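You operate a simulated robot arm through the tools that you are given. There is no shell and no other tool.

The job below is to be done with a simulated robot arm. You get a single attempt, and the scene is never put back.

## Task
Run the drip zone on the blue card for the time it gives.
Fine: one run, with the green zone valve open; shut it when the run has ended; five presses a button at most. Where these are worked on the way, their far stop is far enough and under half their travel is too little: green zone valve.

It is judged by the outcome, as a careful person would: the job done as asked, and still so three seconds after it is handed in. It fails if anything else is knocked over, pushed out of place, dropped, spilled or broken.

## Robot
A 6-joint arm with a three-finger gripper, fixed in place. Base frame: the origin is at the foot of the arm, x ahead of it, y to its left, z up. Units: mm, rad, N and s.
Its first joint turns from -2.897 to 2.897 rad. Payload 4.89 kg.
The tool frame sits at the grasp point between the pads (the TCP): z along the fingers, y along the line on which they close. The tips reach 30 mm beyond it. The gripper opens to 164 mm. The gripper's body begins 125 mm behind the TCP.
Orientation is that of the tool frame in the base frame, as a unit quaternion [w, x, y, z]. With the fingers straight down and closing along the base's y, the tool's x points along the base's -x, its y along +y and its z along -z.

## Interface
- The arm moves only by the tool step_arm. Its argument "motion" is a list of rows, each an object of numbers (a shift or turn left out is 0, a gripper value left out holds the last): "dx", "dy", "dz": the shift along the tool's x, y, z in mm; "wx", "wy", "wz": the turn, a rotation vector about the tool's x, y, z in rad; "claw": the finger opening in mm, from 0 to 164. In form: [{"dx": .., "dy": .., "dz": .., "wx": .., "wy": .., "wz": .., "claw": ..}, ...]. A call has 1 to 20 rows; each row shifts and turns the commanded pose from where the row before left it, along the tool's axes as they then stand. A row lasts 0.2 s, in which the tool goes at most 50 mm and 0.15 rad; a call with a longer step from one row to the next is refused whole, and so is a gripper value outside its range. Where a pose cannot be reached the arm comes as near as it can. A force on the tool above 40 N (or 10 N above the force at the start of the call, whichever is more), or a blocked arm, ends the call early, and 0.2 s more pass. The fingers move at their own pace (about 108 mm/s each) and stop on an object; they squeeze with about 42 N. The grip force told is the motor's: it shows also when the fingers shut on nothing. Time passes only in rows, and 0.2 s behind the last, so rows that do not move let the fingers close. It gives the time, the measured TCP pose, the force on the tool (base axes), the opening and the grip force at its end, in the units of the frame above (readings bear some noise), with the torque about the TCP (base axes, N m) and any sound that the robot's microphone picked up.
- Cameras (640 x 400 px; columns grow to the right, rows downward): "scene" is fixed at [219.7, 498.5, 1701.1]; the picture's right is [-0.29, -0.96, 0.00], its down [-0.55, 0.17, -0.82] and it looks along [0.78, -0.24, -0.57] (base axes); focal length 361 px, centre (320, 200). "wrist" rides on the gripper at [76, -2, -152] in the tool frame; the picture's right is [0.02, 1.00, 0.00], its down [-0.88, 0.02, -0.47] and it looks along [-0.47, 0.01, 0.88] (tool axes); focal length 247 px, centre (320, 200). There is no depth. A picture from a camera that has moved, and an enlarged one, comes with that camera's place and axes in the base frame and with its lens.
- snapshot(camera): a new picture of that camera. The clock stands still meanwhile.
- lift_body(by): slides the trunk up (or, below 0, down) by that many mm; the arm rides with it, the base frame stays. It gives what a move gives, with no picture.
- enlarge(camera, box): a new picture of the part [left, top, right, bottom] of that camera's present view, enlarged. The clock stands still meanwhile.
- job_done(): hands the job in; it is judged then, once.

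Nothing tells you positions but the pictures and the camera data. Unless the task says otherwise, let go and move clear before handing in.

The tools are called after ">>>" by a JSON object that holds its "fn" and its "kwargs". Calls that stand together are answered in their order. step_arm: Moves the arm, as the interface text tells. Its arguments: {"type":"object","properties":{"motion":{"type":"array","items":{"type":"object","properties":{"dx":{"type":"number"},"dy":{"type":"number"},"dz":{"type":"number"},"wx":{"type":"number"},"wy":{"type":"number"},"wz":{"type":"number"},"claw":{"type":"number"}}}}},"required":["motion"]} The other tools are called the same way: lift_body (by) slides the trunk up or down; snapshot (camera) takes a picture; enlarge (camera, box) takes an enlarged picture of a part of a camera's view; job_done () hands the job in.

At the start:

```text
t: 0.0
tool_pos: [520.9, 359.4, 1499.3]
ee_rot: [0.0, 0.0, 1.0, 0.0]
wrist_force: [0.3, -0.2, 0.5]
ft_torque: [0.02, -0.02, 0.0]
grip_width: 163.8
grip_force: 0.0
trunk travel left (down, up): [-300.0, 90.0]
```

scene: 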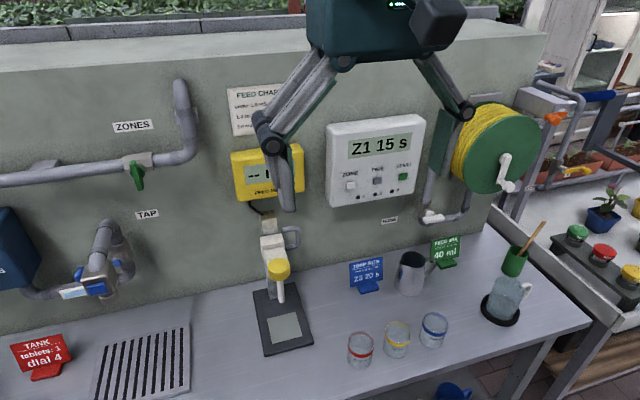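
wrist: 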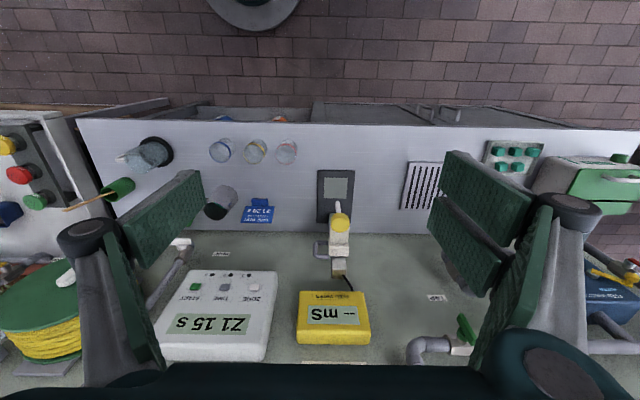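

I see a bench with a wall panel: a control box reading "Z1 15 s" with ZONE/TIME/START buttons, a blue card, and a green valve under the ZONES sign. I'll look closer before moving.

>>> {"fn": "enlarge", "kwargs": {"camera": "scene", "box": [310, 100, 450, 220]}}

>>> {"fn": "enlarge", "kwargs": {"camera": "scene", "box": [330, 220, 480, 310]}}

>>> {"fn": "enlarge", "kwargs": {"camera": "scene", "box": [80, 70, 240, 220]}}

>>> {"fn": "enlarge", "kwargs": {"camera": "scene", "box": [220, 70, 340, 220]}}

```text
3.33 times, centred on (380, 160) of scene
camera zoom: at [219.7, 498.5, 1701.1], right [-0.29, -0.96, 0.0], down [-0.55, 0.17, -0.82], along [0.78, -0.24, -0.57], focal length 1203 px, centre (120, 333)
```

zoom: 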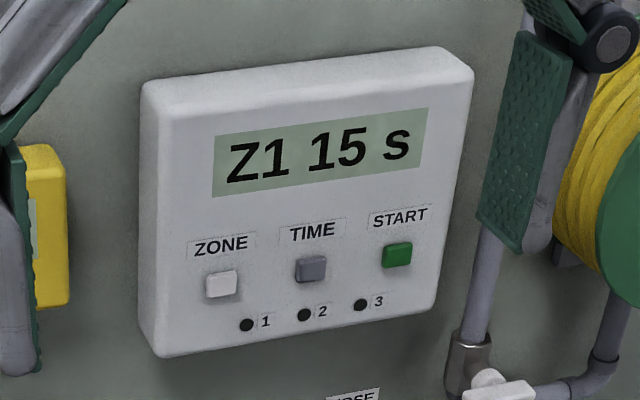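

```text
4.27 times, centred on (405, 265) of scene
camera zoom: at [219.7, 498.5, 1701.1], right [-0.29, -0.96, 0.0], down [-0.55, 0.17, -0.82], along [0.78, -0.24, -0.57], focal length 1540 px, centre (-43, -77)
```

zoom: 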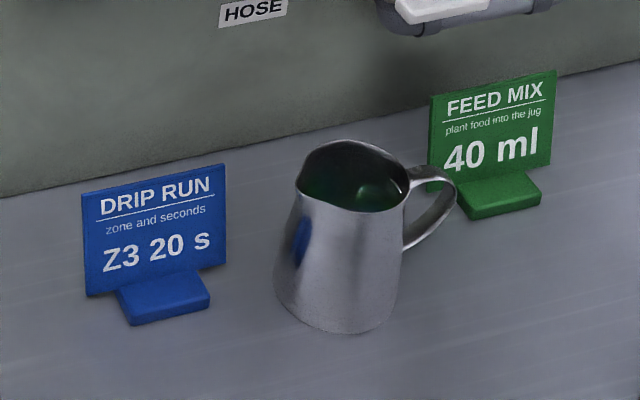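

```text
2.67 times, centred on (160, 145) of scene
camera zoom: at [219.7, 498.5, 1701.1], right [-0.29, -0.96, 0.0], down [-0.55, 0.17, -0.82], along [0.78, -0.24, -0.57], focal length 963 px, centre (747, 347)
```

zoom: 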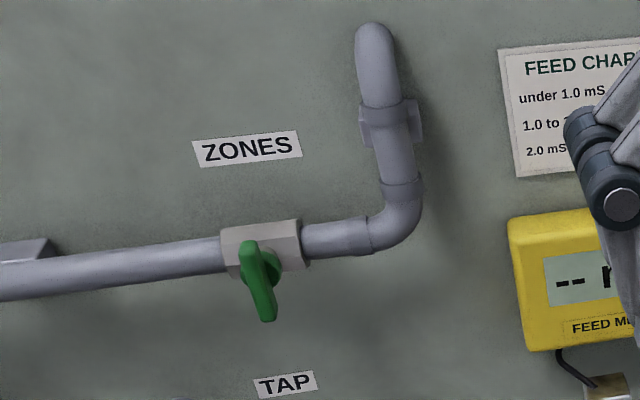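

```text
2.67 times, centred on (280, 145) of scene
camera zoom: at [219.7, 498.5, 1701.1], right [-0.29, -0.96, 0.0], down [-0.55, 0.17, -0.82], along [0.78, -0.24, -0.57], focal length 963 px, centre (427, 347)
```

zoom: 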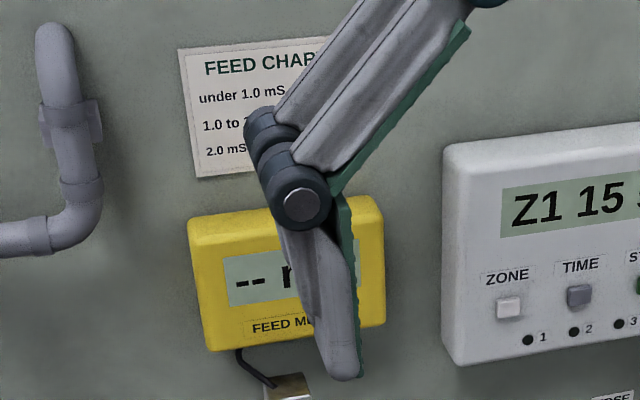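

The blue card says Z3 20 s, and the controller shows Z1 15 s. I'll enlarge the wrist view to triangulate the controller and the valve.

>>> {"fn": "enlarge", "kwargs": {"camera": "wrist", "box": [140, 230, 300, 370]}}

>>> {"fn": "enlarge", "kwargs": {"camera": "wrist", "box": [390, 270, 530, 370]}}

>>> {"fn": "snapshot", "kwargs": {"camera": "wrist"}}

```text
2.86 times, centred on (220, 300) of wrist
camera zoom: at [444.1, 358.5, 1652.1], right [-0.02, 1.0, 0.0], down [0.88, 0.02, 0.47], along [0.47, 0.01, -0.88], focal length 706 px, centre (606, -86)
```

zoom: 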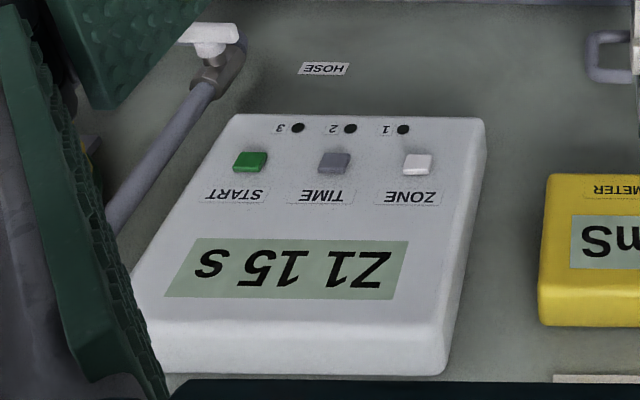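

```text
4.00 times, centred on (460, 320) of wrist
camera zoom: at [444.1, 358.5, 1652.1], right [-0.02, 1.0, 0.0], down [0.88, 0.02, 0.47], along [0.47, 0.01, -0.88], focal length 988 px, centre (-240, -280)
```

zoom: 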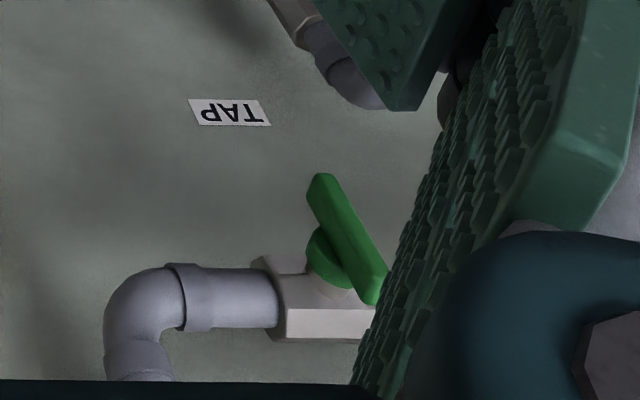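

```text
taken
camera wrist: at [444.1, 358.5, 1652.1], right [-0.02, 1.0, 0.0], down [0.88, 0.02, 0.47], along [0.47, 0.01, -0.88], focal length 247 px, centre (320, 200)
```

wrist: 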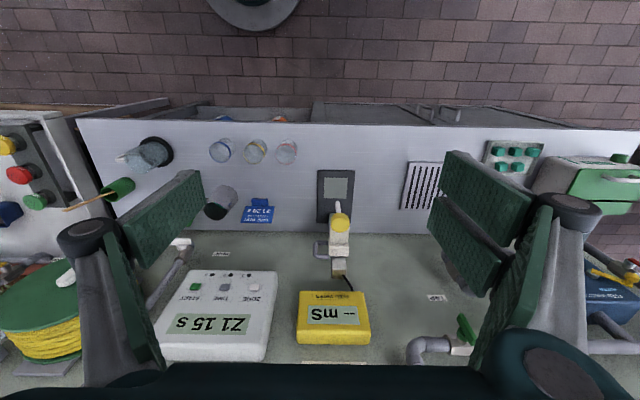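

Triangulating from both views, I take ZONE to be near (921, 207, 1220), TIME near (923, 133, 1219) and START near (926, 60, 1217). The green lever hangs vertically at about x 880, y 655, z 1317–1381. I'll turn the tool to point forward (+x), closing the fingers as it turns.

>>> {"fn": "step_arm", "kwargs": {"motion": [{"wy": -0.14, "claw": 60}, {"wy": -0.14}, {"wy": -0.14}, {"wy": -0.14}]}}

```text
t: 1.0
tool_pos: [523.0, 360.4, 1499.1]
ee_rot: [0.277, 0.0, 0.961, -0.001]
wrist_force: [0.5, 0.6, 0.9]
ft_torque: [-0.06, 0.07, -0.07]
grip_width: 60.0
grip_force: 0.1
trunk travel left (down, up): [-300.0, 90.0]
```

The turn goes the right way: the tool now leans forward. I'll finish it to horizontal.

>>> {"fn": "step_arm", "kwargs": {"motion": [{"wy": -0.1444}, {"wy": -0.1444}, {"wy": -0.1444}, {"wy": -0.1444}, {"wy": -0.1444}, {"wy": -0.1444}, {"wy": -0.1444}]}}

>>> {"fn": "snapshot", "kwargs": {"camera": "scene"}}

>>> {"fn": "snapshot", "kwargs": {"camera": "wrist"}}

```text
t: 2.6
tool_pos: [520.8, 359.9, 1500.5]
ee_rot: [0.708, 0.001, 0.706, 0.0]
wrist_force: [-0.2, -0.3, 0.1]
ft_torque: [0.0, -0.05, 0.1]
grip_width: 60.1
grip_force: 0.0
trunk travel left (down, up): [-300.0, 90.0]
```

```text
taken
```

scene: 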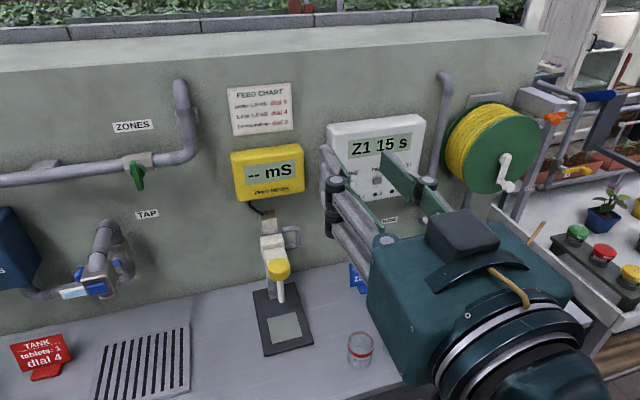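

```text
taken
camera wrist: at [367.6, 358.5, 1423.2], right [0.0, 1.0, -0.02], down [-0.47, 0.02, 0.88], along [0.88, 0.01, 0.47], focal length 247 px, centre (320, 200)
```

wrist: 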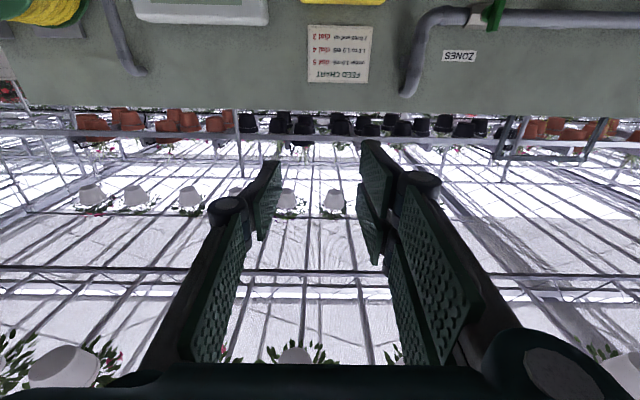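

The tool is horizontal now and nothing is near it. I'll move toward the green valve but stay about 150 mm short of it for a closer look.

>>> {"fn": "step_arm", "kwargs": {"motion": [{"dz": 18, "dy": 31, "dx": 16}, {"dz": 18, "dy": 31, "dx": 16}, {"dz": 18, "dy": 31, "dx": 16}, {"dz": 18, "dy": 31, "dx": 16}, {"dz": 18, "dy": 31, "dx": 16}, {"dz": 18, "dy": 31, "dx": 16}, {"dz": 18, "dy": 31, "dx": 16}, {"dz": 18, "dy": 31, "dx": 16}, {"dz": 18, "dy": 31, "dx": 16}]}}

>>> {"fn": "snapshot", "kwargs": {"camera": "scene"}}

>>> {"fn": "snapshot", "kwargs": {"camera": "wrist"}}

```text
t: 4.6
tool_pos: [681.5, 639.6, 1353.9]
ee_rot: [0.707, -0.001, 0.707, 0.001]
wrist_force: [-0.8, -1.0, -0.2]
ft_torque: [0.04, 0.07, 0.16]
grip_width: 60.0
grip_force: 0.0
trunk travel left (down, up): [-300.0, 90.0]
```

```text
taken
```

scene: 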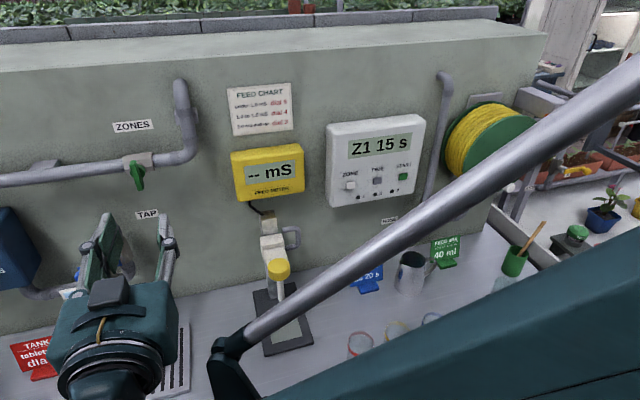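

```text
taken
camera wrist: at [528.9, 638.5, 1278.4], right [0.0, 1.0, -0.02], down [-0.47, 0.02, 0.88], along [0.88, 0.01, 0.47], focal length 247 px, centre (320, 200)
```

wrist: 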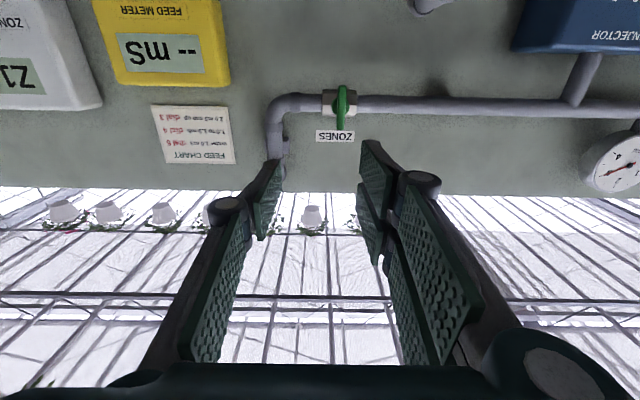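

The gripper is in front of the valve and the display still shows in the scene view. I'll enlarge the valve in the wrist view.

>>> {"fn": "enlarge", "kwargs": {"camera": "wrist", "box": [290, 65, 400, 150]}}

>>> {"fn": "enlarge", "kwargs": {"camera": "scene", "box": [100, 130, 180, 200]}}

```text
4.71 times, centred on (345, 108) of wrist
camera zoom: at [528.9, 638.5, 1278.4], right [0.0, 1.0, -0.02], down [-0.47, 0.02, 0.88], along [0.88, 0.01, 0.47], focal length 1162 px, centre (202, 635)
```

zoom: 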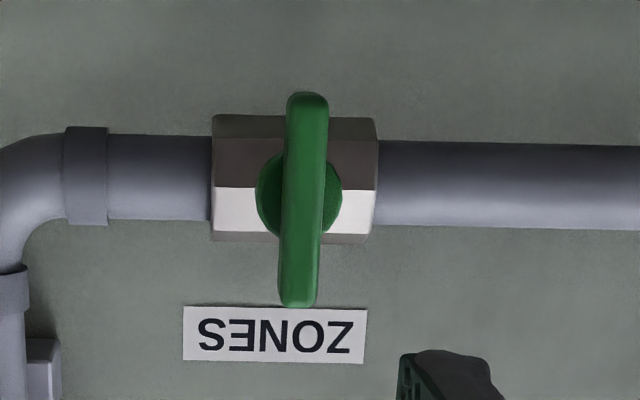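

```text
5.71 times, centred on (140, 165) of scene
camera zoom: at [219.7, 498.5, 1701.1], right [-0.29, -0.96, 0.0], down [-0.55, 0.17, -0.82], along [0.78, -0.24, -0.57], focal length 2063 px, centre (1349, 400)
```

zoom: 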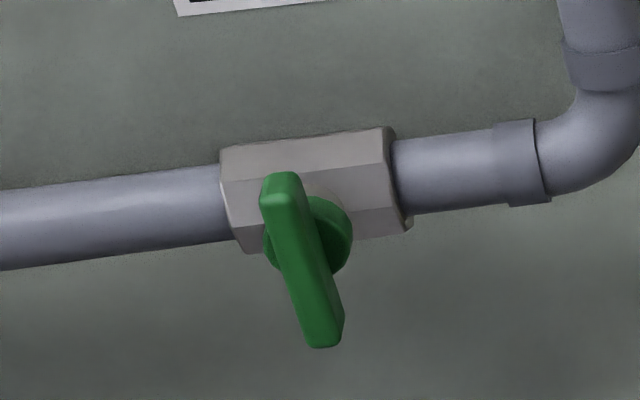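

Now I see a two-ended bar handle centred on a hub. Its front face is near x 912, its centre near y 670, z 1331, and it stands vertical, across the pipe, so I take it as closed. I'll line up on the hub axis and stop just in front.

>>> {"fn": "step_arm", "kwargs": {"motion": [{"dz": 30, "dy": 6, "dx": 4.6}, {"dz": 30, "dy": 6, "dx": 4.6}, {"dz": 30, "dy": 6, "dx": 4.6}, {"dz": 30, "dy": 6, "dx": 4.6}, {"dz": 30, "dy": 6, "dx": 4.6}]}}

>>> {"fn": "snapshot", "kwargs": {"camera": "wrist"}}

>>> {"fn": "enlarge", "kwargs": {"camera": "scene", "box": [80, 120, 200, 220]}}

```text
t: 5.8
tool_pos: [832.4, 667.5, 1333.4]
ee_rot: [0.707, -0.001, 0.708, 0.001]
wrist_force: [-1.1, 0.0, 1.3]
ft_torque: [0.0, 0.1, 0.05]
grip_width: 60.0
grip_force: 0.1
trunk travel left (down, up): [-300.0, 90.0]
```

```text
taken
camera wrist: at [678.6, 667.0, 1258.1], right [0.0, 1.0, -0.02], down [-0.47, 0.02, 0.88], along [0.88, 0.01, 0.47], focal length 247 px, centre (320, 200)
```

wrist: 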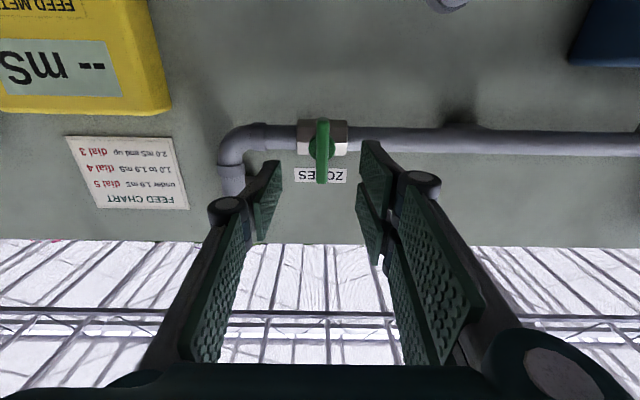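

```text
4.00 times, centred on (140, 170) of scene
camera zoom: at [219.7, 498.5, 1701.1], right [-0.29, -0.96, 0.0], down [-0.55, 0.17, -0.82], along [0.78, -0.24, -0.57], focal length 1444 px, centre (1040, 320)
```

zoom: 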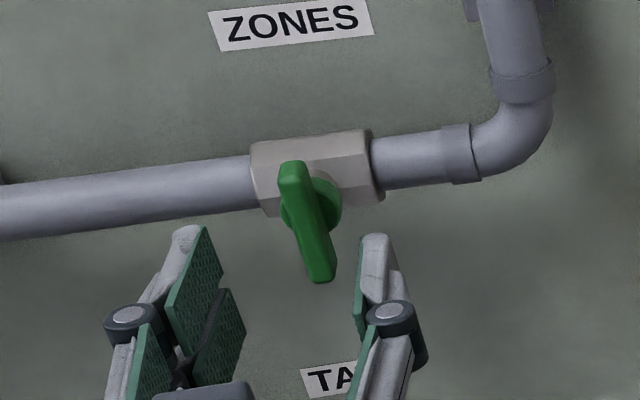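

The handle sits between the fingers. I'll enlarge this view to refine where its hub is.

>>> {"fn": "enlarge", "kwargs": {"camera": "wrist", "box": [240, 90, 400, 215]}}

```text
3.20 times, centred on (320, 152) of wrist
camera zoom: at [678.6, 667.0, 1258.1], right [0.0, 1.0, -0.02], down [-0.47, 0.02, 0.88], along [0.88, 0.01, 0.47], focal length 790 px, centre (320, 352)
```

zoom: 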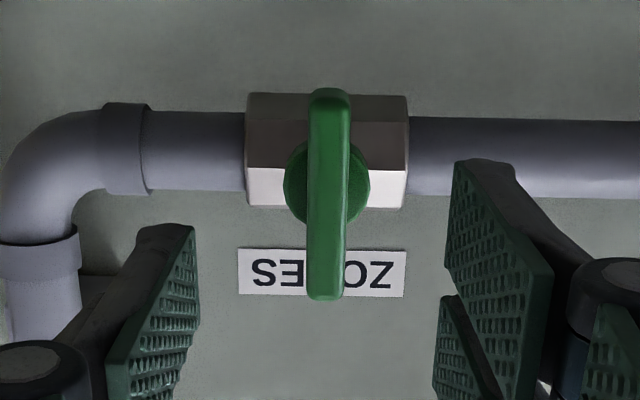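

The handle's centre works out to about (910, 670.5, 1330). I'll advance so the tips nearly reach the handle's front face, then look again.

>>> {"fn": "step_arm", "kwargs": {"motion": [{"dz": 22, "dy": 3, "dx": 3, "claw": 50}, {"dz": 22}]}}

>>> {"fn": "enlarge", "kwargs": {"camera": "wrist", "box": [240, 90, 400, 215]}}

>>> {"fn": "enlarge", "kwargs": {"camera": "scene", "box": [80, 120, 200, 220]}}

```text
t: 6.4
tool_pos: [874.9, 671.4, 1330.0]
ee_rot: [0.707, 0.0, 0.708, 0.0]
wrist_force: [-0.5, -0.4, -0.5]
ft_torque: [0.01, 0.06, 0.03]
grip_width: 50.0
grip_force: 0.1
trunk travel left (down, up): [-300.0, 90.0]
```

```text
3.20 times, centred on (320, 152) of wrist
camera zoom: at [723.1, 670.4, 1253.7], right [0.0, 1.0, -0.02], down [-0.47, 0.02, 0.88], along [0.88, 0.01, 0.47], focal length 790 px, centre (320, 352)
```

zoom: 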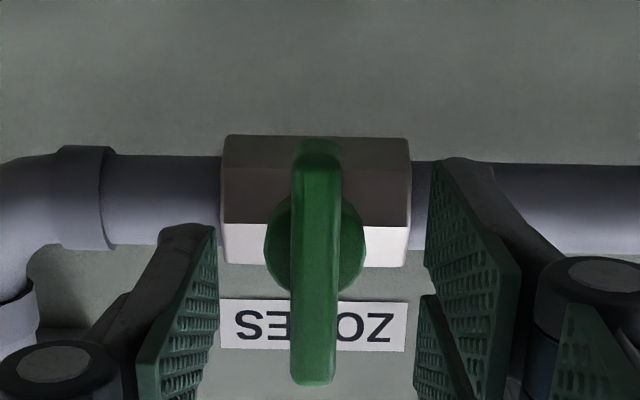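

```text
4.00 times, centred on (140, 170) of scene
camera zoom: at [219.7, 498.5, 1701.1], right [-0.29, -0.96, 0.0], down [-0.55, 0.17, -0.82], along [0.78, -0.24, -0.57], focal length 1444 px, centre (1040, 320)
```

zoom: 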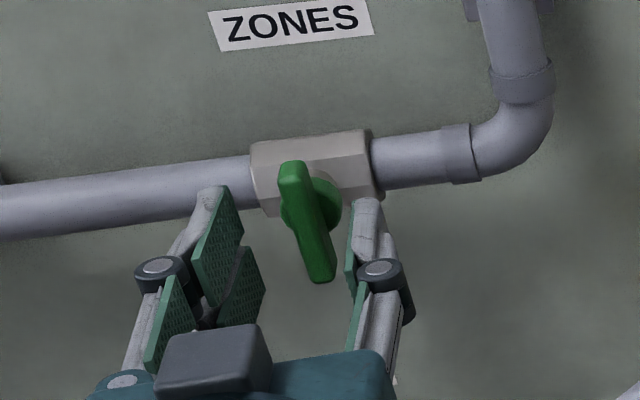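

The handle is centred between the fingers at y ≈ 671, z ≈ 1330. I'll advance about 17 mm so the tips straddle the bar, then close on it.

>>> {"fn": "step_arm", "kwargs": {"motion": [{"dz": 9}, {"dz": 9}]}}

>>> {"fn": "step_arm", "kwargs": {"motion": [{"claw": 20}, {"claw": 8}, {"claw": 8}, {"claw": 8}]}}

>>> {"fn": "enlarge", "kwargs": {"camera": "wrist", "box": [240, 90, 400, 215]}}

>>> {"fn": "enlarge", "kwargs": {"camera": "scene", "box": [80, 120, 200, 220]}}

```text
t: 7.0
tool_pos: [893.9, 670.5, 1329.6]
ee_rot: [0.707, 0.001, 0.707, -0.001]
wrist_force: [-0.7, -0.8, 0.6]
ft_torque: [-0.01, 0.06, 0.01]
grip_width: 50.0
grip_force: 0.0
trunk travel left (down, up): [-300.0, 90.0]
```

```text
t: 8.0
tool_pos: [895.3, 669.4, 1329.1]
ee_rot: [0.707, 0.0, 0.707, 0.0]
wrist_force: [1.2, -12.8, -5.5]
ft_torque: [-0.13, 0.02, -0.45]
grip_width: 25.2
grip_force: 44.9
trunk travel left (down, up): [-300.0, 90.0]
```

```text
3.20 times, centred on (320, 152) of wrist
camera zoom: at [742.1, 669.0, 1253.5], right [0.0, 1.0, -0.02], down [-0.47, 0.02, 0.88], along [0.88, 0.01, 0.47], focal length 790 px, centre (320, 352)
```

zoom: 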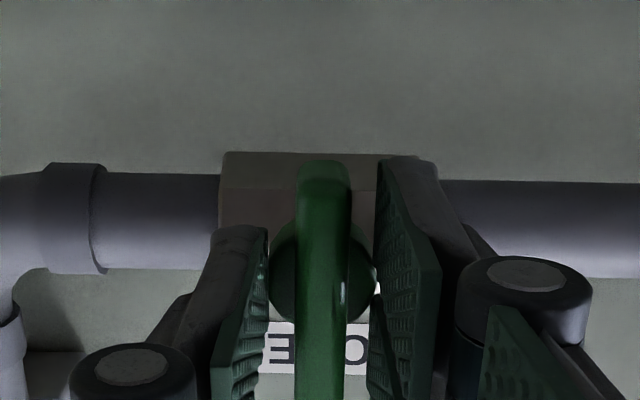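

```text
4.00 times, centred on (140, 170) of scene
camera zoom: at [219.7, 498.5, 1701.1], right [-0.29, -0.96, 0.0], down [-0.55, 0.17, -0.82], along [0.78, -0.24, -0.57], focal length 1444 px, centre (1040, 320)
```

zoom: 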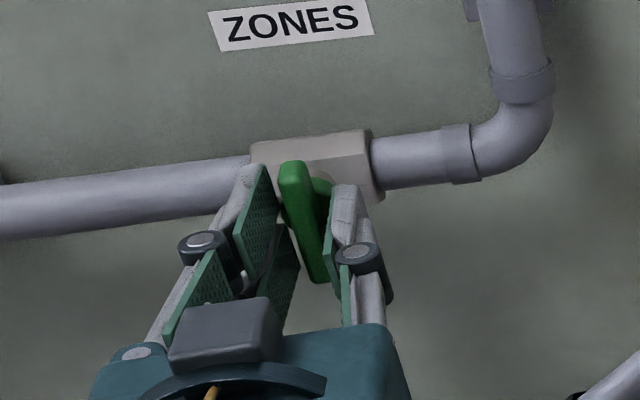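

The fingers stopped at 25 mm, which is the hub disc behind the bar and not the bar itself. I'll open, back off a few millimetres and close again.

>>> {"fn": "step_arm", "kwargs": {"motion": [{"claw": 45}, {"claw": 45}, {"dz": -7}, {"claw": 8}, {"claw": 8}, {"claw": 8}]}}

>>> {"fn": "enlarge", "kwargs": {"camera": "wrist", "box": [240, 90, 400, 215]}}

>>> {"fn": "enlarge", "kwargs": {"camera": "scene", "box": [80, 120, 200, 220]}}

```text
t: 9.4
tool_pos: [887.7, 669.7, 1329.5]
ee_rot: [0.707, 0.001, 0.707, -0.001]
wrist_force: [-2.0, -12.3, -5.8]
ft_torque: [-0.02, -0.22, -0.33]
grip_width: 11.8
grip_force: 44.8
trunk travel left (down, up): [-300.0, 90.0]
```

```text
3.20 times, centred on (320, 152) of wrist
camera zoom: at [735.0, 669.4, 1253.2], right [0.0, 1.0, -0.02], down [-0.47, 0.02, 0.88], along [0.88, 0.01, 0.47], focal length 790 px, centre (320, 352)
```

zoom: 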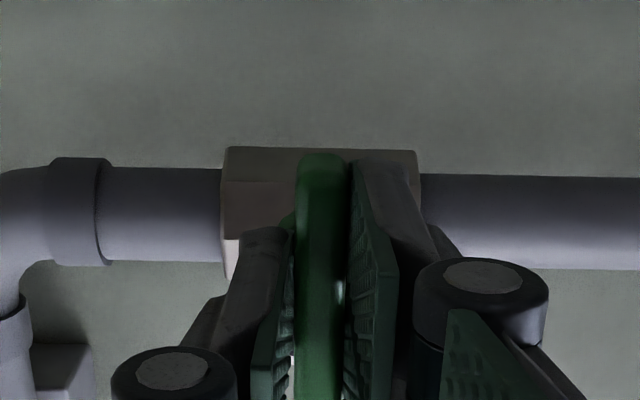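

```text
4.00 times, centred on (140, 170) of scene
camera zoom: at [219.7, 498.5, 1701.1], right [-0.29, -0.96, 0.0], down [-0.55, 0.17, -0.82], along [0.78, -0.24, -0.57], focal length 1444 px, centre (1040, 320)
```

zoom: 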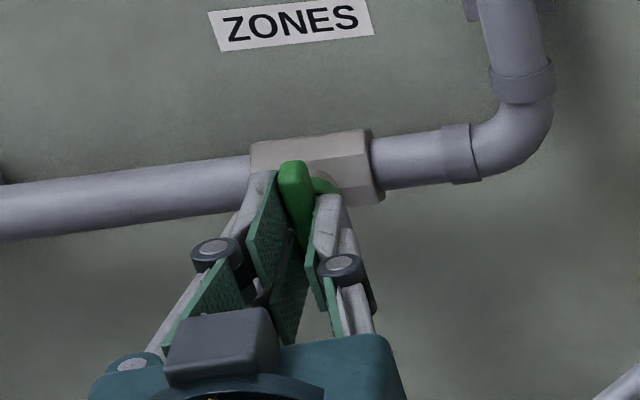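

The fingers now grip the bar itself, at 11.8 mm. I'll ease off the side load and try a small anticlockwise turn, watching the torque.

>>> {"fn": "step_arm", "kwargs": {"motion": [{"dy": -1.5}, {"wz": -0.06}, {"wz": -0.06}]}}

>>> {"fn": "enlarge", "kwargs": {"camera": "scene", "box": [80, 120, 200, 220]}}

```text
t: 10.2
tool_pos: [887.5, 670.6, 1330.8]
ee_rot: [0.706, -0.042, 0.706, -0.042]
wrist_force: [-3.7, -6.9, -10.7]
ft_torque: [0.04, 0.09, -0.18]
grip_width: 11.6
grip_force: 45.0
trunk travel left (down, up): [-300.0, 90.0]
```

```text
4.00 times, centred on (140, 170) of scene
camera zoom: at [219.7, 498.5, 1701.1], right [-0.29, -0.96, 0.0], down [-0.55, 0.17, -0.82], along [0.78, -0.24, -0.57], focal length 1444 px, centre (1040, 320)
```

zoom: 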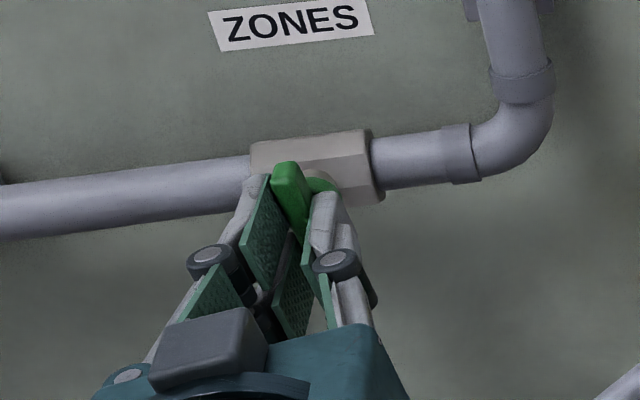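

The bar turned freely with the fingers, with almost no torque. I'll keep turning the same way.

>>> {"fn": "step_arm", "kwargs": {"motion": [{"wz": -0.12}, {"wz": -0.12}, {"wz": -0.12}, {"wz": -0.12}]}}

>>> {"fn": "enlarge", "kwargs": {"camera": "scene", "box": [80, 120, 200, 220]}}

```text
t: 11.2
tool_pos: [886.9, 669.5, 1330.1]
ee_rot: [0.675, -0.209, 0.676, -0.21]
wrist_force: [-10.2, -9.2, -12.4]
ft_torque: [-0.01, 0.06, -0.06]
grip_width: 11.9
grip_force: 45.3
trunk travel left (down, up): [-300.0, 90.0]
```

```text
4.00 times, centred on (140, 170) of scene
camera zoom: at [219.7, 498.5, 1701.1], right [-0.29, -0.96, 0.0], down [-0.55, 0.17, -0.82], along [0.78, -0.24, -0.57], focal length 1444 px, centre (1040, 320)
```

zoom: 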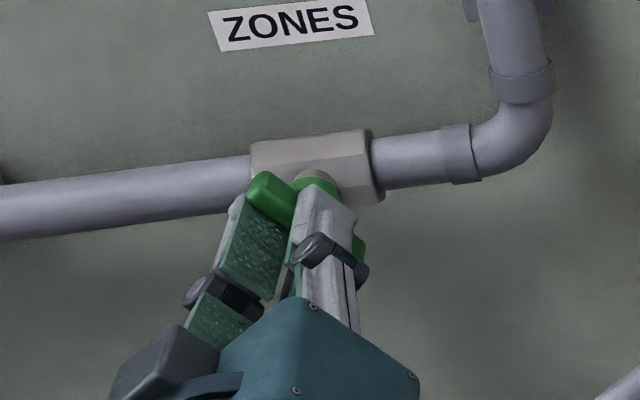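

The bar follows, at about 0.6 rad so far. I'll continue toward 90°.

>>> {"fn": "step_arm", "kwargs": {"motion": [{"wz": -0.12}, {"wz": -0.12}, {"wz": -0.12}, {"wz": -0.12}]}}

>>> {"fn": "step_arm", "kwargs": {"motion": [{"wz": -0.12}, {"wz": -0.12}, {"wz": -0.12}, {"wz": -0.1}]}}

>>> {"fn": "enlarge", "kwargs": {"camera": "scene", "box": [80, 120, 200, 220]}}

```text
t: 12.2
tool_pos: [887.7, 669.4, 1329.2]
ee_rot: [0.606, -0.365, 0.606, -0.364]
wrist_force: [0.1, -5.3, -6.0]
ft_torque: [0.0, 0.75, -1.24]
grip_width: 11.9
grip_force: 45.4
trunk travel left (down, up): [-300.0, 90.0]
```

```text
t: 13.2
tool_pos: [888.7, 668.6, 1328.9]
ee_rot: [0.507, -0.493, 0.507, -0.492]
wrist_force: [5.6, 0.2, 10.0]
ft_torque: [0.05, -0.34, 0.64]
grip_width: 11.8
grip_force: 44.8
trunk travel left (down, up): [-300.0, 90.0]
```

```text
4.00 times, centred on (140, 170) of scene
camera zoom: at [219.7, 498.5, 1701.1], right [-0.29, -0.96, 0.0], down [-0.55, 0.17, -0.82], along [0.78, -0.24, -0.57], focal length 1444 px, centre (1040, 320)
```

zoom: 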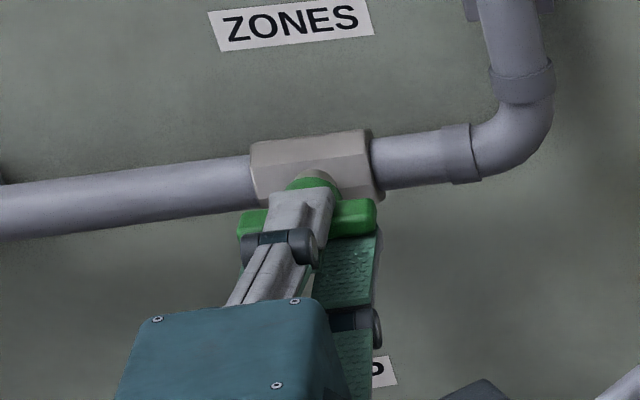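

The bar now lies along the pipe. I'll nudge it slightly further to feel for the end stop.

>>> {"fn": "step_arm", "kwargs": {"motion": [{"wz": -0.05}, {"wz": -0.04}]}}

```text
t: 13.8
tool_pos: [889.1, 670.1, 1330.4]
ee_rot: [-0.485, 0.515, -0.485, 0.514]
wrist_force: [11.0, 1.3, 12.9]
ft_torque: [2.01, -0.3, 0.16]
grip_width: 13.3
grip_force: 45.2
trunk travel left (down, up): [-300.0, 90.0]
```

The torque jumped to 2 N·m, so the stop is at about 90° and the valve is fully open. I'll relax the twist, let go and back away straight.

>>> {"fn": "step_arm", "kwargs": {"motion": [{"wz": 0.05}, {"claw": 45}, {"claw": 45}, {"dz": -20}, {"dz": -30}, {"dz": -30}, {"dz": -30}]}}

>>> {"fn": "snapshot", "kwargs": {"camera": "scene"}}

>>> {"fn": "snapshot", "kwargs": {"camera": "wrist"}}

>>> {"fn": "enlarge", "kwargs": {"camera": "scene", "box": [80, 120, 200, 220]}}

```text
t: 15.4
tool_pos: [777.7, 669.1, 1331.2]
ee_rot: [-0.496, 0.503, -0.498, 0.502]
wrist_force: [0.6, 0.0, -0.8]
ft_torque: [-0.01, -0.08, 0.0]
grip_width: 44.7
grip_force: 0.1
trunk travel left (down, up): [-300.0, 90.0]
```

```text
taken
```

scene: 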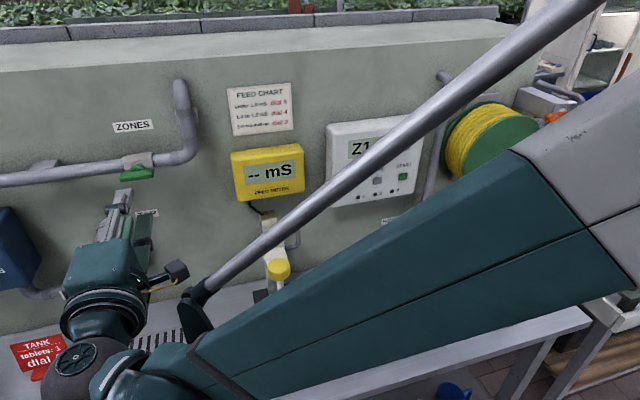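

```text
taken
camera wrist: at [625.1, 594.3, 1333.2], right [0.0, -0.03, -1.0], down [-0.47, 0.88, -0.03], along [0.88, 0.47, -0.02], focal length 247 px, centre (320, 200)
```

wrist: 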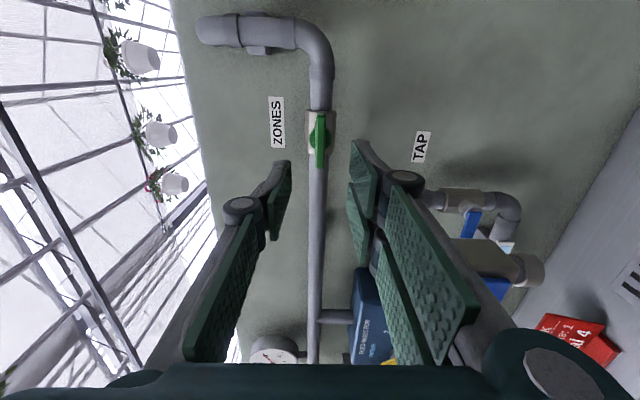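

```text
4.00 times, centred on (140, 170) of scene
camera zoom: at [219.7, 498.5, 1701.1], right [-0.29, -0.96, 0.0], down [-0.55, 0.17, -0.82], along [0.78, -0.24, -0.57], focal length 1444 px, centre (1040, 320)
```

zoom: 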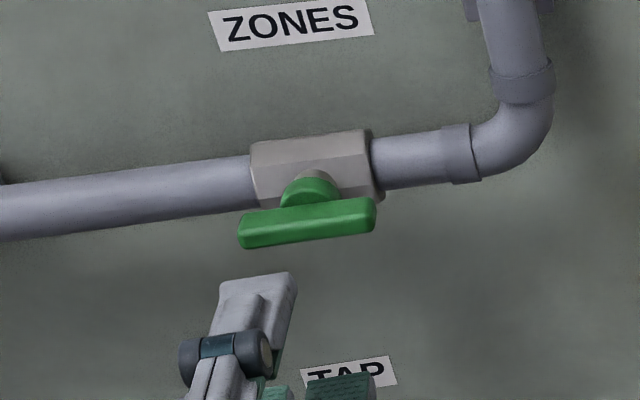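

The valve is open along the pipe and the gripper is clear of it. Next I'll close the fingers and move across to the controller at this height, staying well off the wall.

>>> {"fn": "step_arm", "kwargs": {"motion": [{"dz": -25, "claw": 0}, {"dz": -25}, {"dx": 44.7}, {"dx": 44.7}, {"dx": 44.7}, {"dx": 44.7}, {"dx": 44.7}, {"dx": 44.7}, {"dx": 44.7}, {"dx": 44.7}, {"dx": 44.7}, {"dx": 44.7}]}}

>>> {"fn": "snapshot", "kwargs": {"camera": "scene"}}

>>> {"fn": "snapshot", "kwargs": {"camera": "wrist"}}

```text
t: 18.0
tool_pos: [726.7, 224.4, 1332.8]
ee_rot: [-0.498, 0.503, -0.498, 0.502]
wrist_force: [0.3, 1.6, 0.1]
ft_torque: [0.04, -0.03, -0.16]
grip_width: 0.0
grip_force: 41.6
trunk travel left (down, up): [-300.0, 90.0]
```

```text
taken
```

scene: 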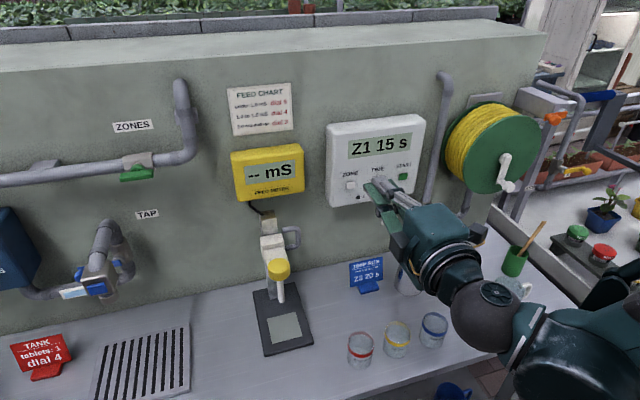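

```text
taken
camera wrist: at [573.9, 148.4, 1334.5], right [0.0, -0.03, -1.0], down [-0.47, 0.88, -0.03], along [0.88, 0.47, -0.02], focal length 247 px, centre (320, 200)
```

wrist: 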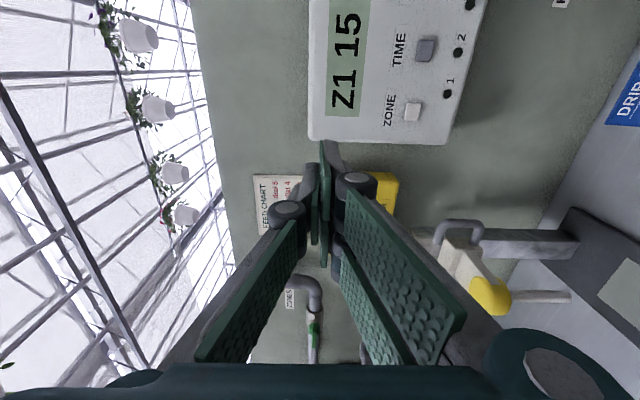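

The controller is in clear view from here. I'll enlarge it to fix the button positions.

>>> {"fn": "enlarge", "kwargs": {"camera": "wrist", "box": [300, 0, 500, 150]}}

>>> {"fn": "enlarge", "kwargs": {"camera": "scene", "box": [310, 100, 450, 220]}}

```text
2.67 times, centred on (400, 75) of wrist
camera zoom: at [573.9, 148.4, 1334.5], right [0.0, -0.03, -1.0], down [-0.47, 0.88, -0.03], along [0.88, 0.47, -0.02], focal length 659 px, centre (107, 533)
```

zoom: 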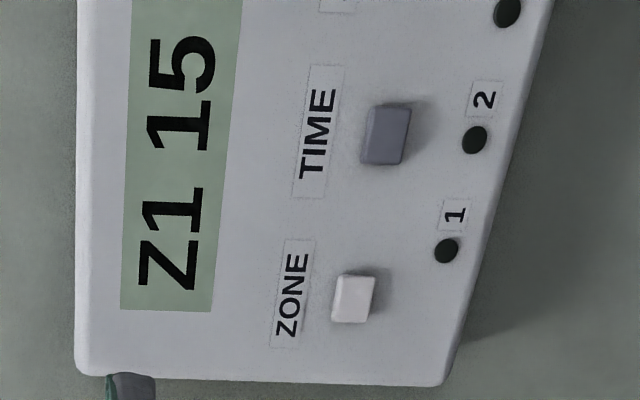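

```text
3.33 times, centred on (380, 160) of scene
camera zoom: at [219.7, 498.5, 1701.1], right [-0.29, -0.96, 0.0], down [-0.55, 0.17, -0.82], along [0.78, -0.24, -0.57], focal length 1203 px, centre (120, 333)
```

zoom: 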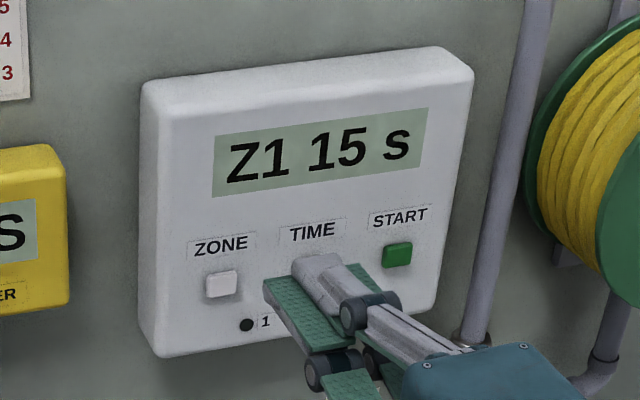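

I'll move down to button height in front of ZONE, still about 120 mm off, and take another view for depth.

>>> {"fn": "step_arm", "kwargs": {"motion": [{"dy": 34, "dx": 6, "dz": 15}, {"dy": 34, "dx": 6, "dz": 15}, {"dy": 34, "dx": 6, "dz": 15}, {"dy": 34, "dx": 6, "dz": 15}]}}

>>> {"fn": "snapshot", "kwargs": {"camera": "wrist"}}

>>> {"fn": "snapshot", "kwargs": {"camera": "scene"}}

```text
t: 19.0
tool_pos: [806.5, 206.4, 1231.9]
ee_rot: [-0.497, 0.503, -0.499, 0.501]
wrist_force: [-1.1, 0.1, 0.9]
ft_torque: [-0.02, 0.08, 0.06]
grip_width: 0.1
grip_force: 41.8
out of reach, approached as far as the arm can: row 3, 4
trunk travel left (down, up): [-300.0, 90.0]
```

```text
taken
camera wrist: at [653.2, 130.0, 1235.9], right [0.0, -0.03, -1.0], down [-0.47, 0.88, -0.03], along [0.88, 0.47, -0.02], focal length 247 px, centre (320, 200)
```

wrist: 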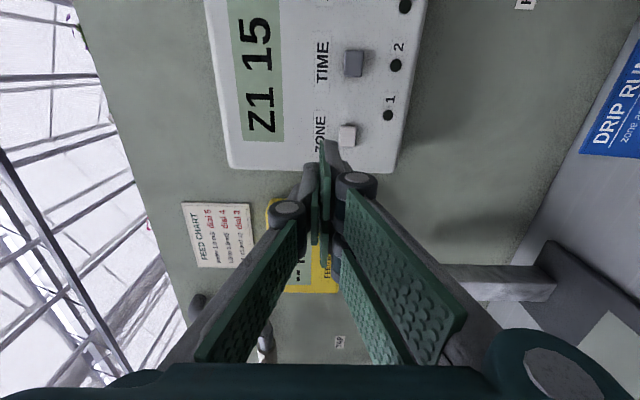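

```text
taken
```

scene: 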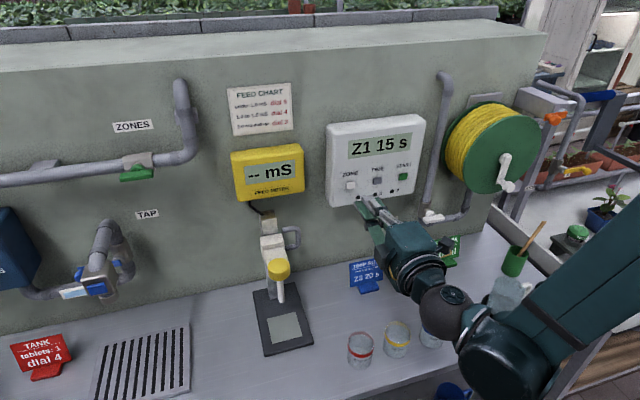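

The last step was slightly out of reach: the arm stopped at z 1232, as the tool is too low relative to the trunk. I'll raise the tool and back off, then lower the trunk to get a better working height.

>>> {"fn": "step_arm", "kwargs": {"motion": [{"dy": -40, "dz": -20}, {"dy": -40, "dz": -20}, {"dy": -40, "dz": -20}]}}

```text
t: 19.8
tool_pos: [747.1, 206.7, 1354.2]
ee_rot: [-0.497, 0.503, -0.497, 0.503]
wrist_force: [0.8, -0.2, -0.8]
ft_torque: [0.01, -0.04, -0.06]
grip_width: 0.0
grip_force: 41.4
trunk travel left (down, up): [-300.0, 90.0]
```

The commands re-based on the measured pose, and the tool is at z 1354. Now I'll lower the trunk by 120 mm.

>>> {"fn": "lift_body", "kwargs": {"by": -120}}

>>> {"fn": "snapshot", "kwargs": {"camera": "scene"}}

>>> {"fn": "enlarge", "kwargs": {"camera": "wrist", "box": [220, 0, 440, 165]}}

```text
t: 21.3
tool_pos: [745.8, 207.9, 1233.2]
ee_rot: [-0.497, 0.502, -0.498, 0.502]
wrist_force: [0.1, 0.0, 0.0]
ft_torque: [-0.02, 0.0, 0.0]
grip_width: 0.0
grip_force: 42.3
trunk travel left (down, up): [-180.0, 210.0]
```

```text
taken
```

scene: 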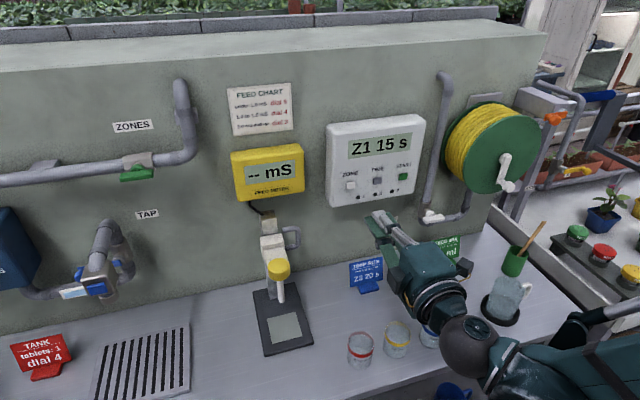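

```text
2.42 times, centred on (330, 82) of wrist
camera zoom: at [593.5, 131.4, 1236.2], right [0.0, -0.03, -1.0], down [-0.47, 0.88, -0.03], along [0.88, 0.47, -0.02], focal length 599 px, centre (296, 485)
```

zoom: 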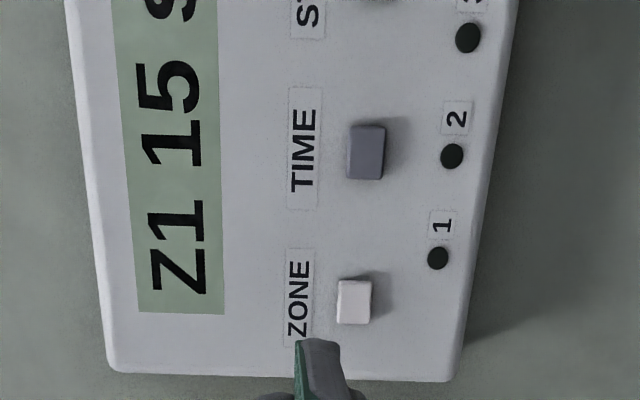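

Triangulating from two wrist views, the buttons sit at x ≈ 944, z ≈ 1199, with ZONE at y ≈ 200, TIME at y ≈ 124 and START at y ≈ 49. I'll line the closed fingertips up with ZONE and stop about 35 mm short.

>>> {"fn": "step_arm", "kwargs": {"motion": [{"dz": 33, "dx": 2, "dy": 8.5}, {"dz": 33, "dx": 2, "dy": 8.5}, {"dz": 33, "dx": 2, "dy": 8.5}, {"dz": 32, "dx": 2, "dy": 8.5}]}}

>>> {"fn": "enlarge", "kwargs": {"camera": "wrist", "box": [240, 60, 440, 210]}}

>>> {"fn": "enlarge", "kwargs": {"camera": "scene", "box": [310, 100, 450, 220]}}

```text
t: 22.3
tool_pos: [877.4, 201.4, 1197.5]
ee_rot: [-0.497, 0.503, -0.498, 0.503]
wrist_force: [-0.9, 0.4, 0.8]
ft_torque: [-0.01, 0.11, 0.04]
grip_width: 0.1
grip_force: 42.0
trunk travel left (down, up): [-180.0, 210.0]
```

```text
2.67 times, centred on (340, 135) of wrist
camera zoom: at [724.5, 125.1, 1200.8], right [0.0, -0.03, -1.0], down [-0.47, 0.88, -0.03], along [0.88, 0.47, -0.01], focal length 659 px, centre (267, 373)
```

zoom: 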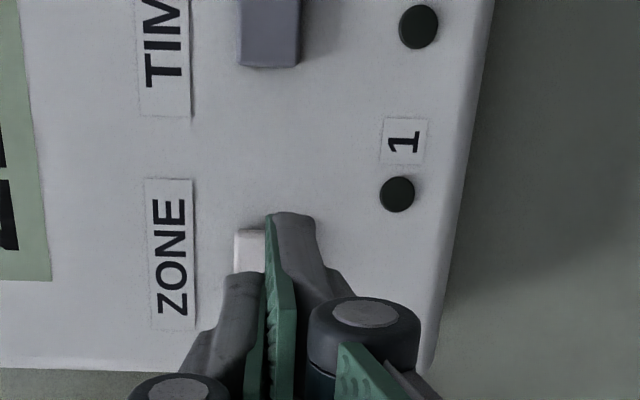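

```text
3.33 times, centred on (380, 160) of scene
camera zoom: at [219.7, 498.5, 1701.1], right [-0.29, -0.96, 0.0], down [-0.55, 0.17, -0.82], along [0.78, -0.24, -0.57], focal length 1203 px, centre (120, 333)
```

zoom: 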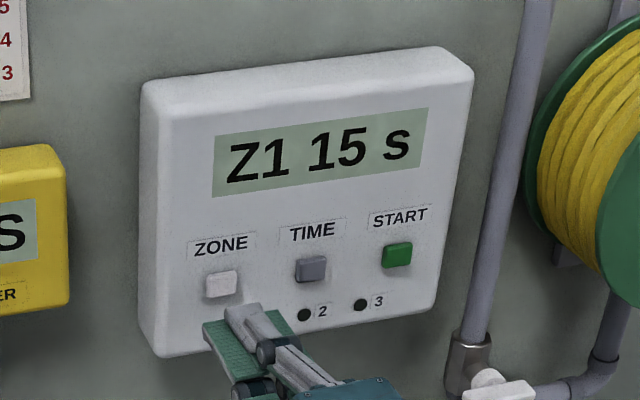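

The fingertips are lined up on ZONE. I'll advance to just short of its face, then creep in.

>>> {"fn": "step_arm", "kwargs": {"motion": [{"dz": 15}, {"dz": 13}]}}

>>> {"fn": "step_arm", "kwargs": {"motion": [{"dz": 2}, {"dz": 2}, {"dz": 2}]}}

```text
t: 22.9
tool_pos: [905.2, 200.4, 1199.8]
ee_rot: [-0.498, 0.503, -0.497, 0.502]
wrist_force: [-0.2, 0.2, 0.0]
ft_torque: [-0.02, 0.06, 0.0]
grip_width: 0.0
grip_force: 42.2
trunk travel left (down, up): [-180.0, 210.0]
```

```text
t: 23.7
tool_pos: [911.3, 200.4, 1200.1]
ee_rot: [-0.497, 0.502, -0.498, 0.503]
wrist_force: [-0.3, -0.5, -1.2]
ft_torque: [-0.02, 0.01, -0.03]
grip_width: 0.0
grip_force: 41.6
trunk travel left (down, up): [-180.0, 210.0]
```

No contact yet with the tips at x ≈ 941. I'll keep creeping in.

>>> {"fn": "step_arm", "kwargs": {"motion": [{"dz": 1.5}, {"dz": 1.5}, {"dz": 1.5}]}}

```text
t: 24.5
tool_pos: [916.7, 199.1, 1199.5]
ee_rot: [-0.497, 0.502, -0.497, 0.503]
wrist_force: [0.2, -0.1, 0.0]
ft_torque: [-0.02, -0.01, -0.02]
grip_width: 0.1
grip_force: 42.6
trunk travel left (down, up): [-180.0, 210.0]
```

>>> {"fn": "enlarge", "kwargs": {"camera": "wrist", "box": [240, 60, 440, 210]}}

>>> {"fn": "enlarge", "kwargs": {"camera": "scene", "box": [310, 100, 450, 220]}}

```text
2.67 times, centred on (340, 135) of wrist
camera zoom: at [762.8, 123.1, 1202.2], right [0.0, -0.03, -1.0], down [-0.47, 0.88, -0.03], along [0.88, 0.47, -0.02], focal length 659 px, centre (267, 373)
```

zoom: 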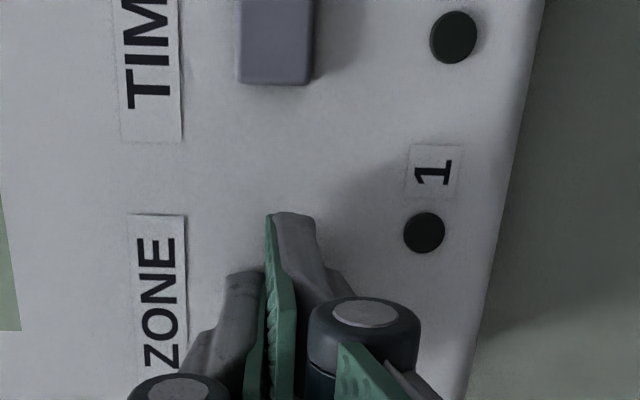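

```text
3.33 times, centred on (380, 160) of scene
camera zoom: at [219.7, 498.5, 1701.1], right [-0.29, -0.96, 0.0], down [-0.55, 0.17, -0.82], along [0.78, -0.24, -0.57], focal length 1203 px, centre (120, 333)
```

zoom: 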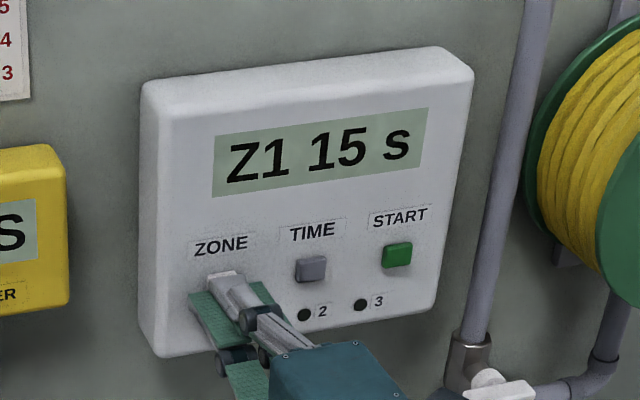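

The fingertips are right over ZONE and not touching yet. I'll continue in small steps.

>>> {"fn": "step_arm", "kwargs": {"motion": [{"dz": 1.5}, {"dz": 1.5}, {"dz": 1.5}]}}

```text
t: 25.3
tool_pos: [919.5, 199.6, 1199.6]
ee_rot: [-0.497, 0.503, -0.498, 0.502]
wrist_force: [-2.9, -0.5, 0.7]
ft_torque: [0.01, -0.03, -0.01]
grip_width: 5.8
grip_force: 45.1
trunk travel left (down, up): [-180.0, 210.0]
heard: click
```

I heard a click, so a press has registered. I'll check the display while the arm holds still.

>>> {"fn": "enlarge", "kwargs": {"camera": "scene", "box": [310, 100, 450, 220]}}

>>> {"fn": "enlarge", "kwargs": {"camera": "wrist", "box": [240, 60, 440, 210]}}

```text
3.33 times, centred on (380, 160) of scene
camera zoom: at [219.7, 498.5, 1701.1], right [-0.29, -0.96, 0.0], down [-0.55, 0.17, -0.82], along [0.78, -0.24, -0.57], focal length 1203 px, centre (120, 333)
```

zoom: 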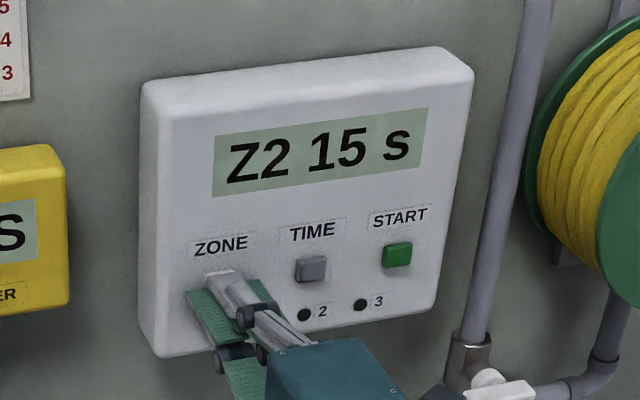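

```text
2.67 times, centred on (340, 135) of wrist
camera zoom: at [767.4, 123.2, 1201.7], right [0.0, -0.03, -1.0], down [-0.47, 0.88, -0.03], along [0.88, 0.47, -0.02], focal length 659 px, centre (267, 373)
```

zoom: 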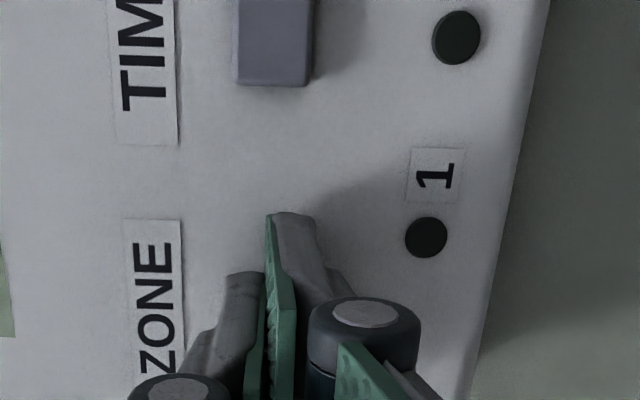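

The display went to Z2. I'll back off to let the button come up, then press again by the same amount.

>>> {"fn": "step_arm", "kwargs": {"motion": [{"dz": -4}, {"dz": -4}, {}]}}

>>> {"fn": "enlarge", "kwargs": {"camera": "scene", "box": [310, 100, 450, 220]}}

```text
t: 26.1
tool_pos: [911.5, 200.0, 1198.8]
ee_rot: [-0.497, 0.503, -0.498, 0.503]
wrist_force: [-0.2, -0.1, 0.0]
ft_torque: [-0.01, 0.0, -0.02]
grip_width: 0.0
grip_force: 44.4
trunk travel left (down, up): [-180.0, 210.0]
```

```text
3.33 times, centred on (380, 160) of scene
camera zoom: at [219.7, 498.5, 1701.1], right [-0.29, -0.96, 0.0], down [-0.55, 0.17, -0.82], along [0.78, -0.24, -0.57], focal length 1203 px, centre (120, 333)
```

zoom: 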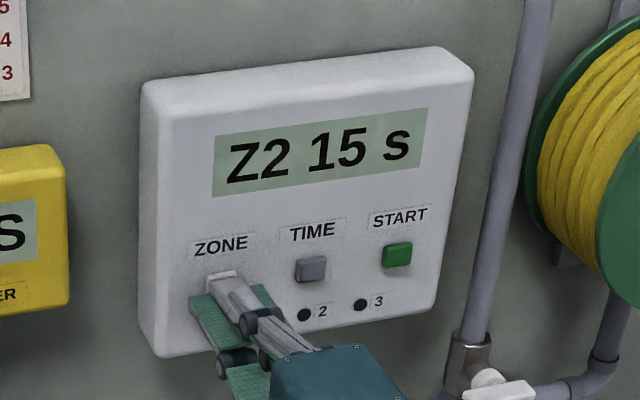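

The release is clean and the display still reads Z2. Now the second ZONE press.

>>> {"fn": "step_arm", "kwargs": {"motion": [{"dz": 4}, {"dz": 2}, {"dz": 2}, {"dz": 0.5}]}}

>>> {"fn": "enlarge", "kwargs": {"camera": "scene", "box": [310, 100, 450, 220]}}

```text
t: 27.1
tool_pos: [920.1, 198.9, 1200.4]
ee_rot: [-0.497, 0.502, -0.497, 0.503]
wrist_force: [-6.3, 2.7, -0.5]
ft_torque: [0.01, 0.01, 0.06]
grip_width: 5.7
grip_force: 45.1
trunk travel left (down, up): [-180.0, 210.0]
heard: click
```

```text
3.33 times, centred on (380, 160) of scene
camera zoom: at [219.7, 498.5, 1701.1], right [-0.29, -0.96, 0.0], down [-0.55, 0.17, -0.82], along [0.78, -0.24, -0.57], focal length 1203 px, centre (120, 333)
```

zoom: 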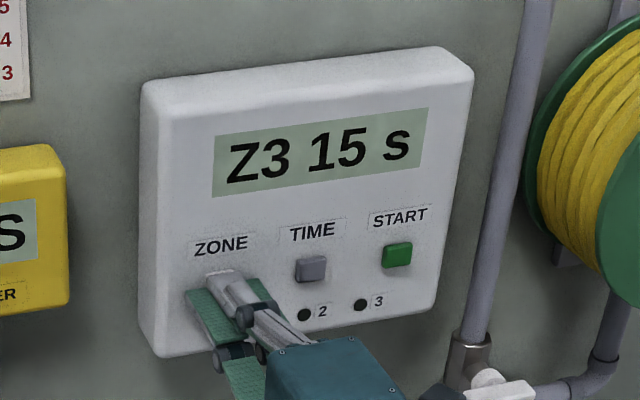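

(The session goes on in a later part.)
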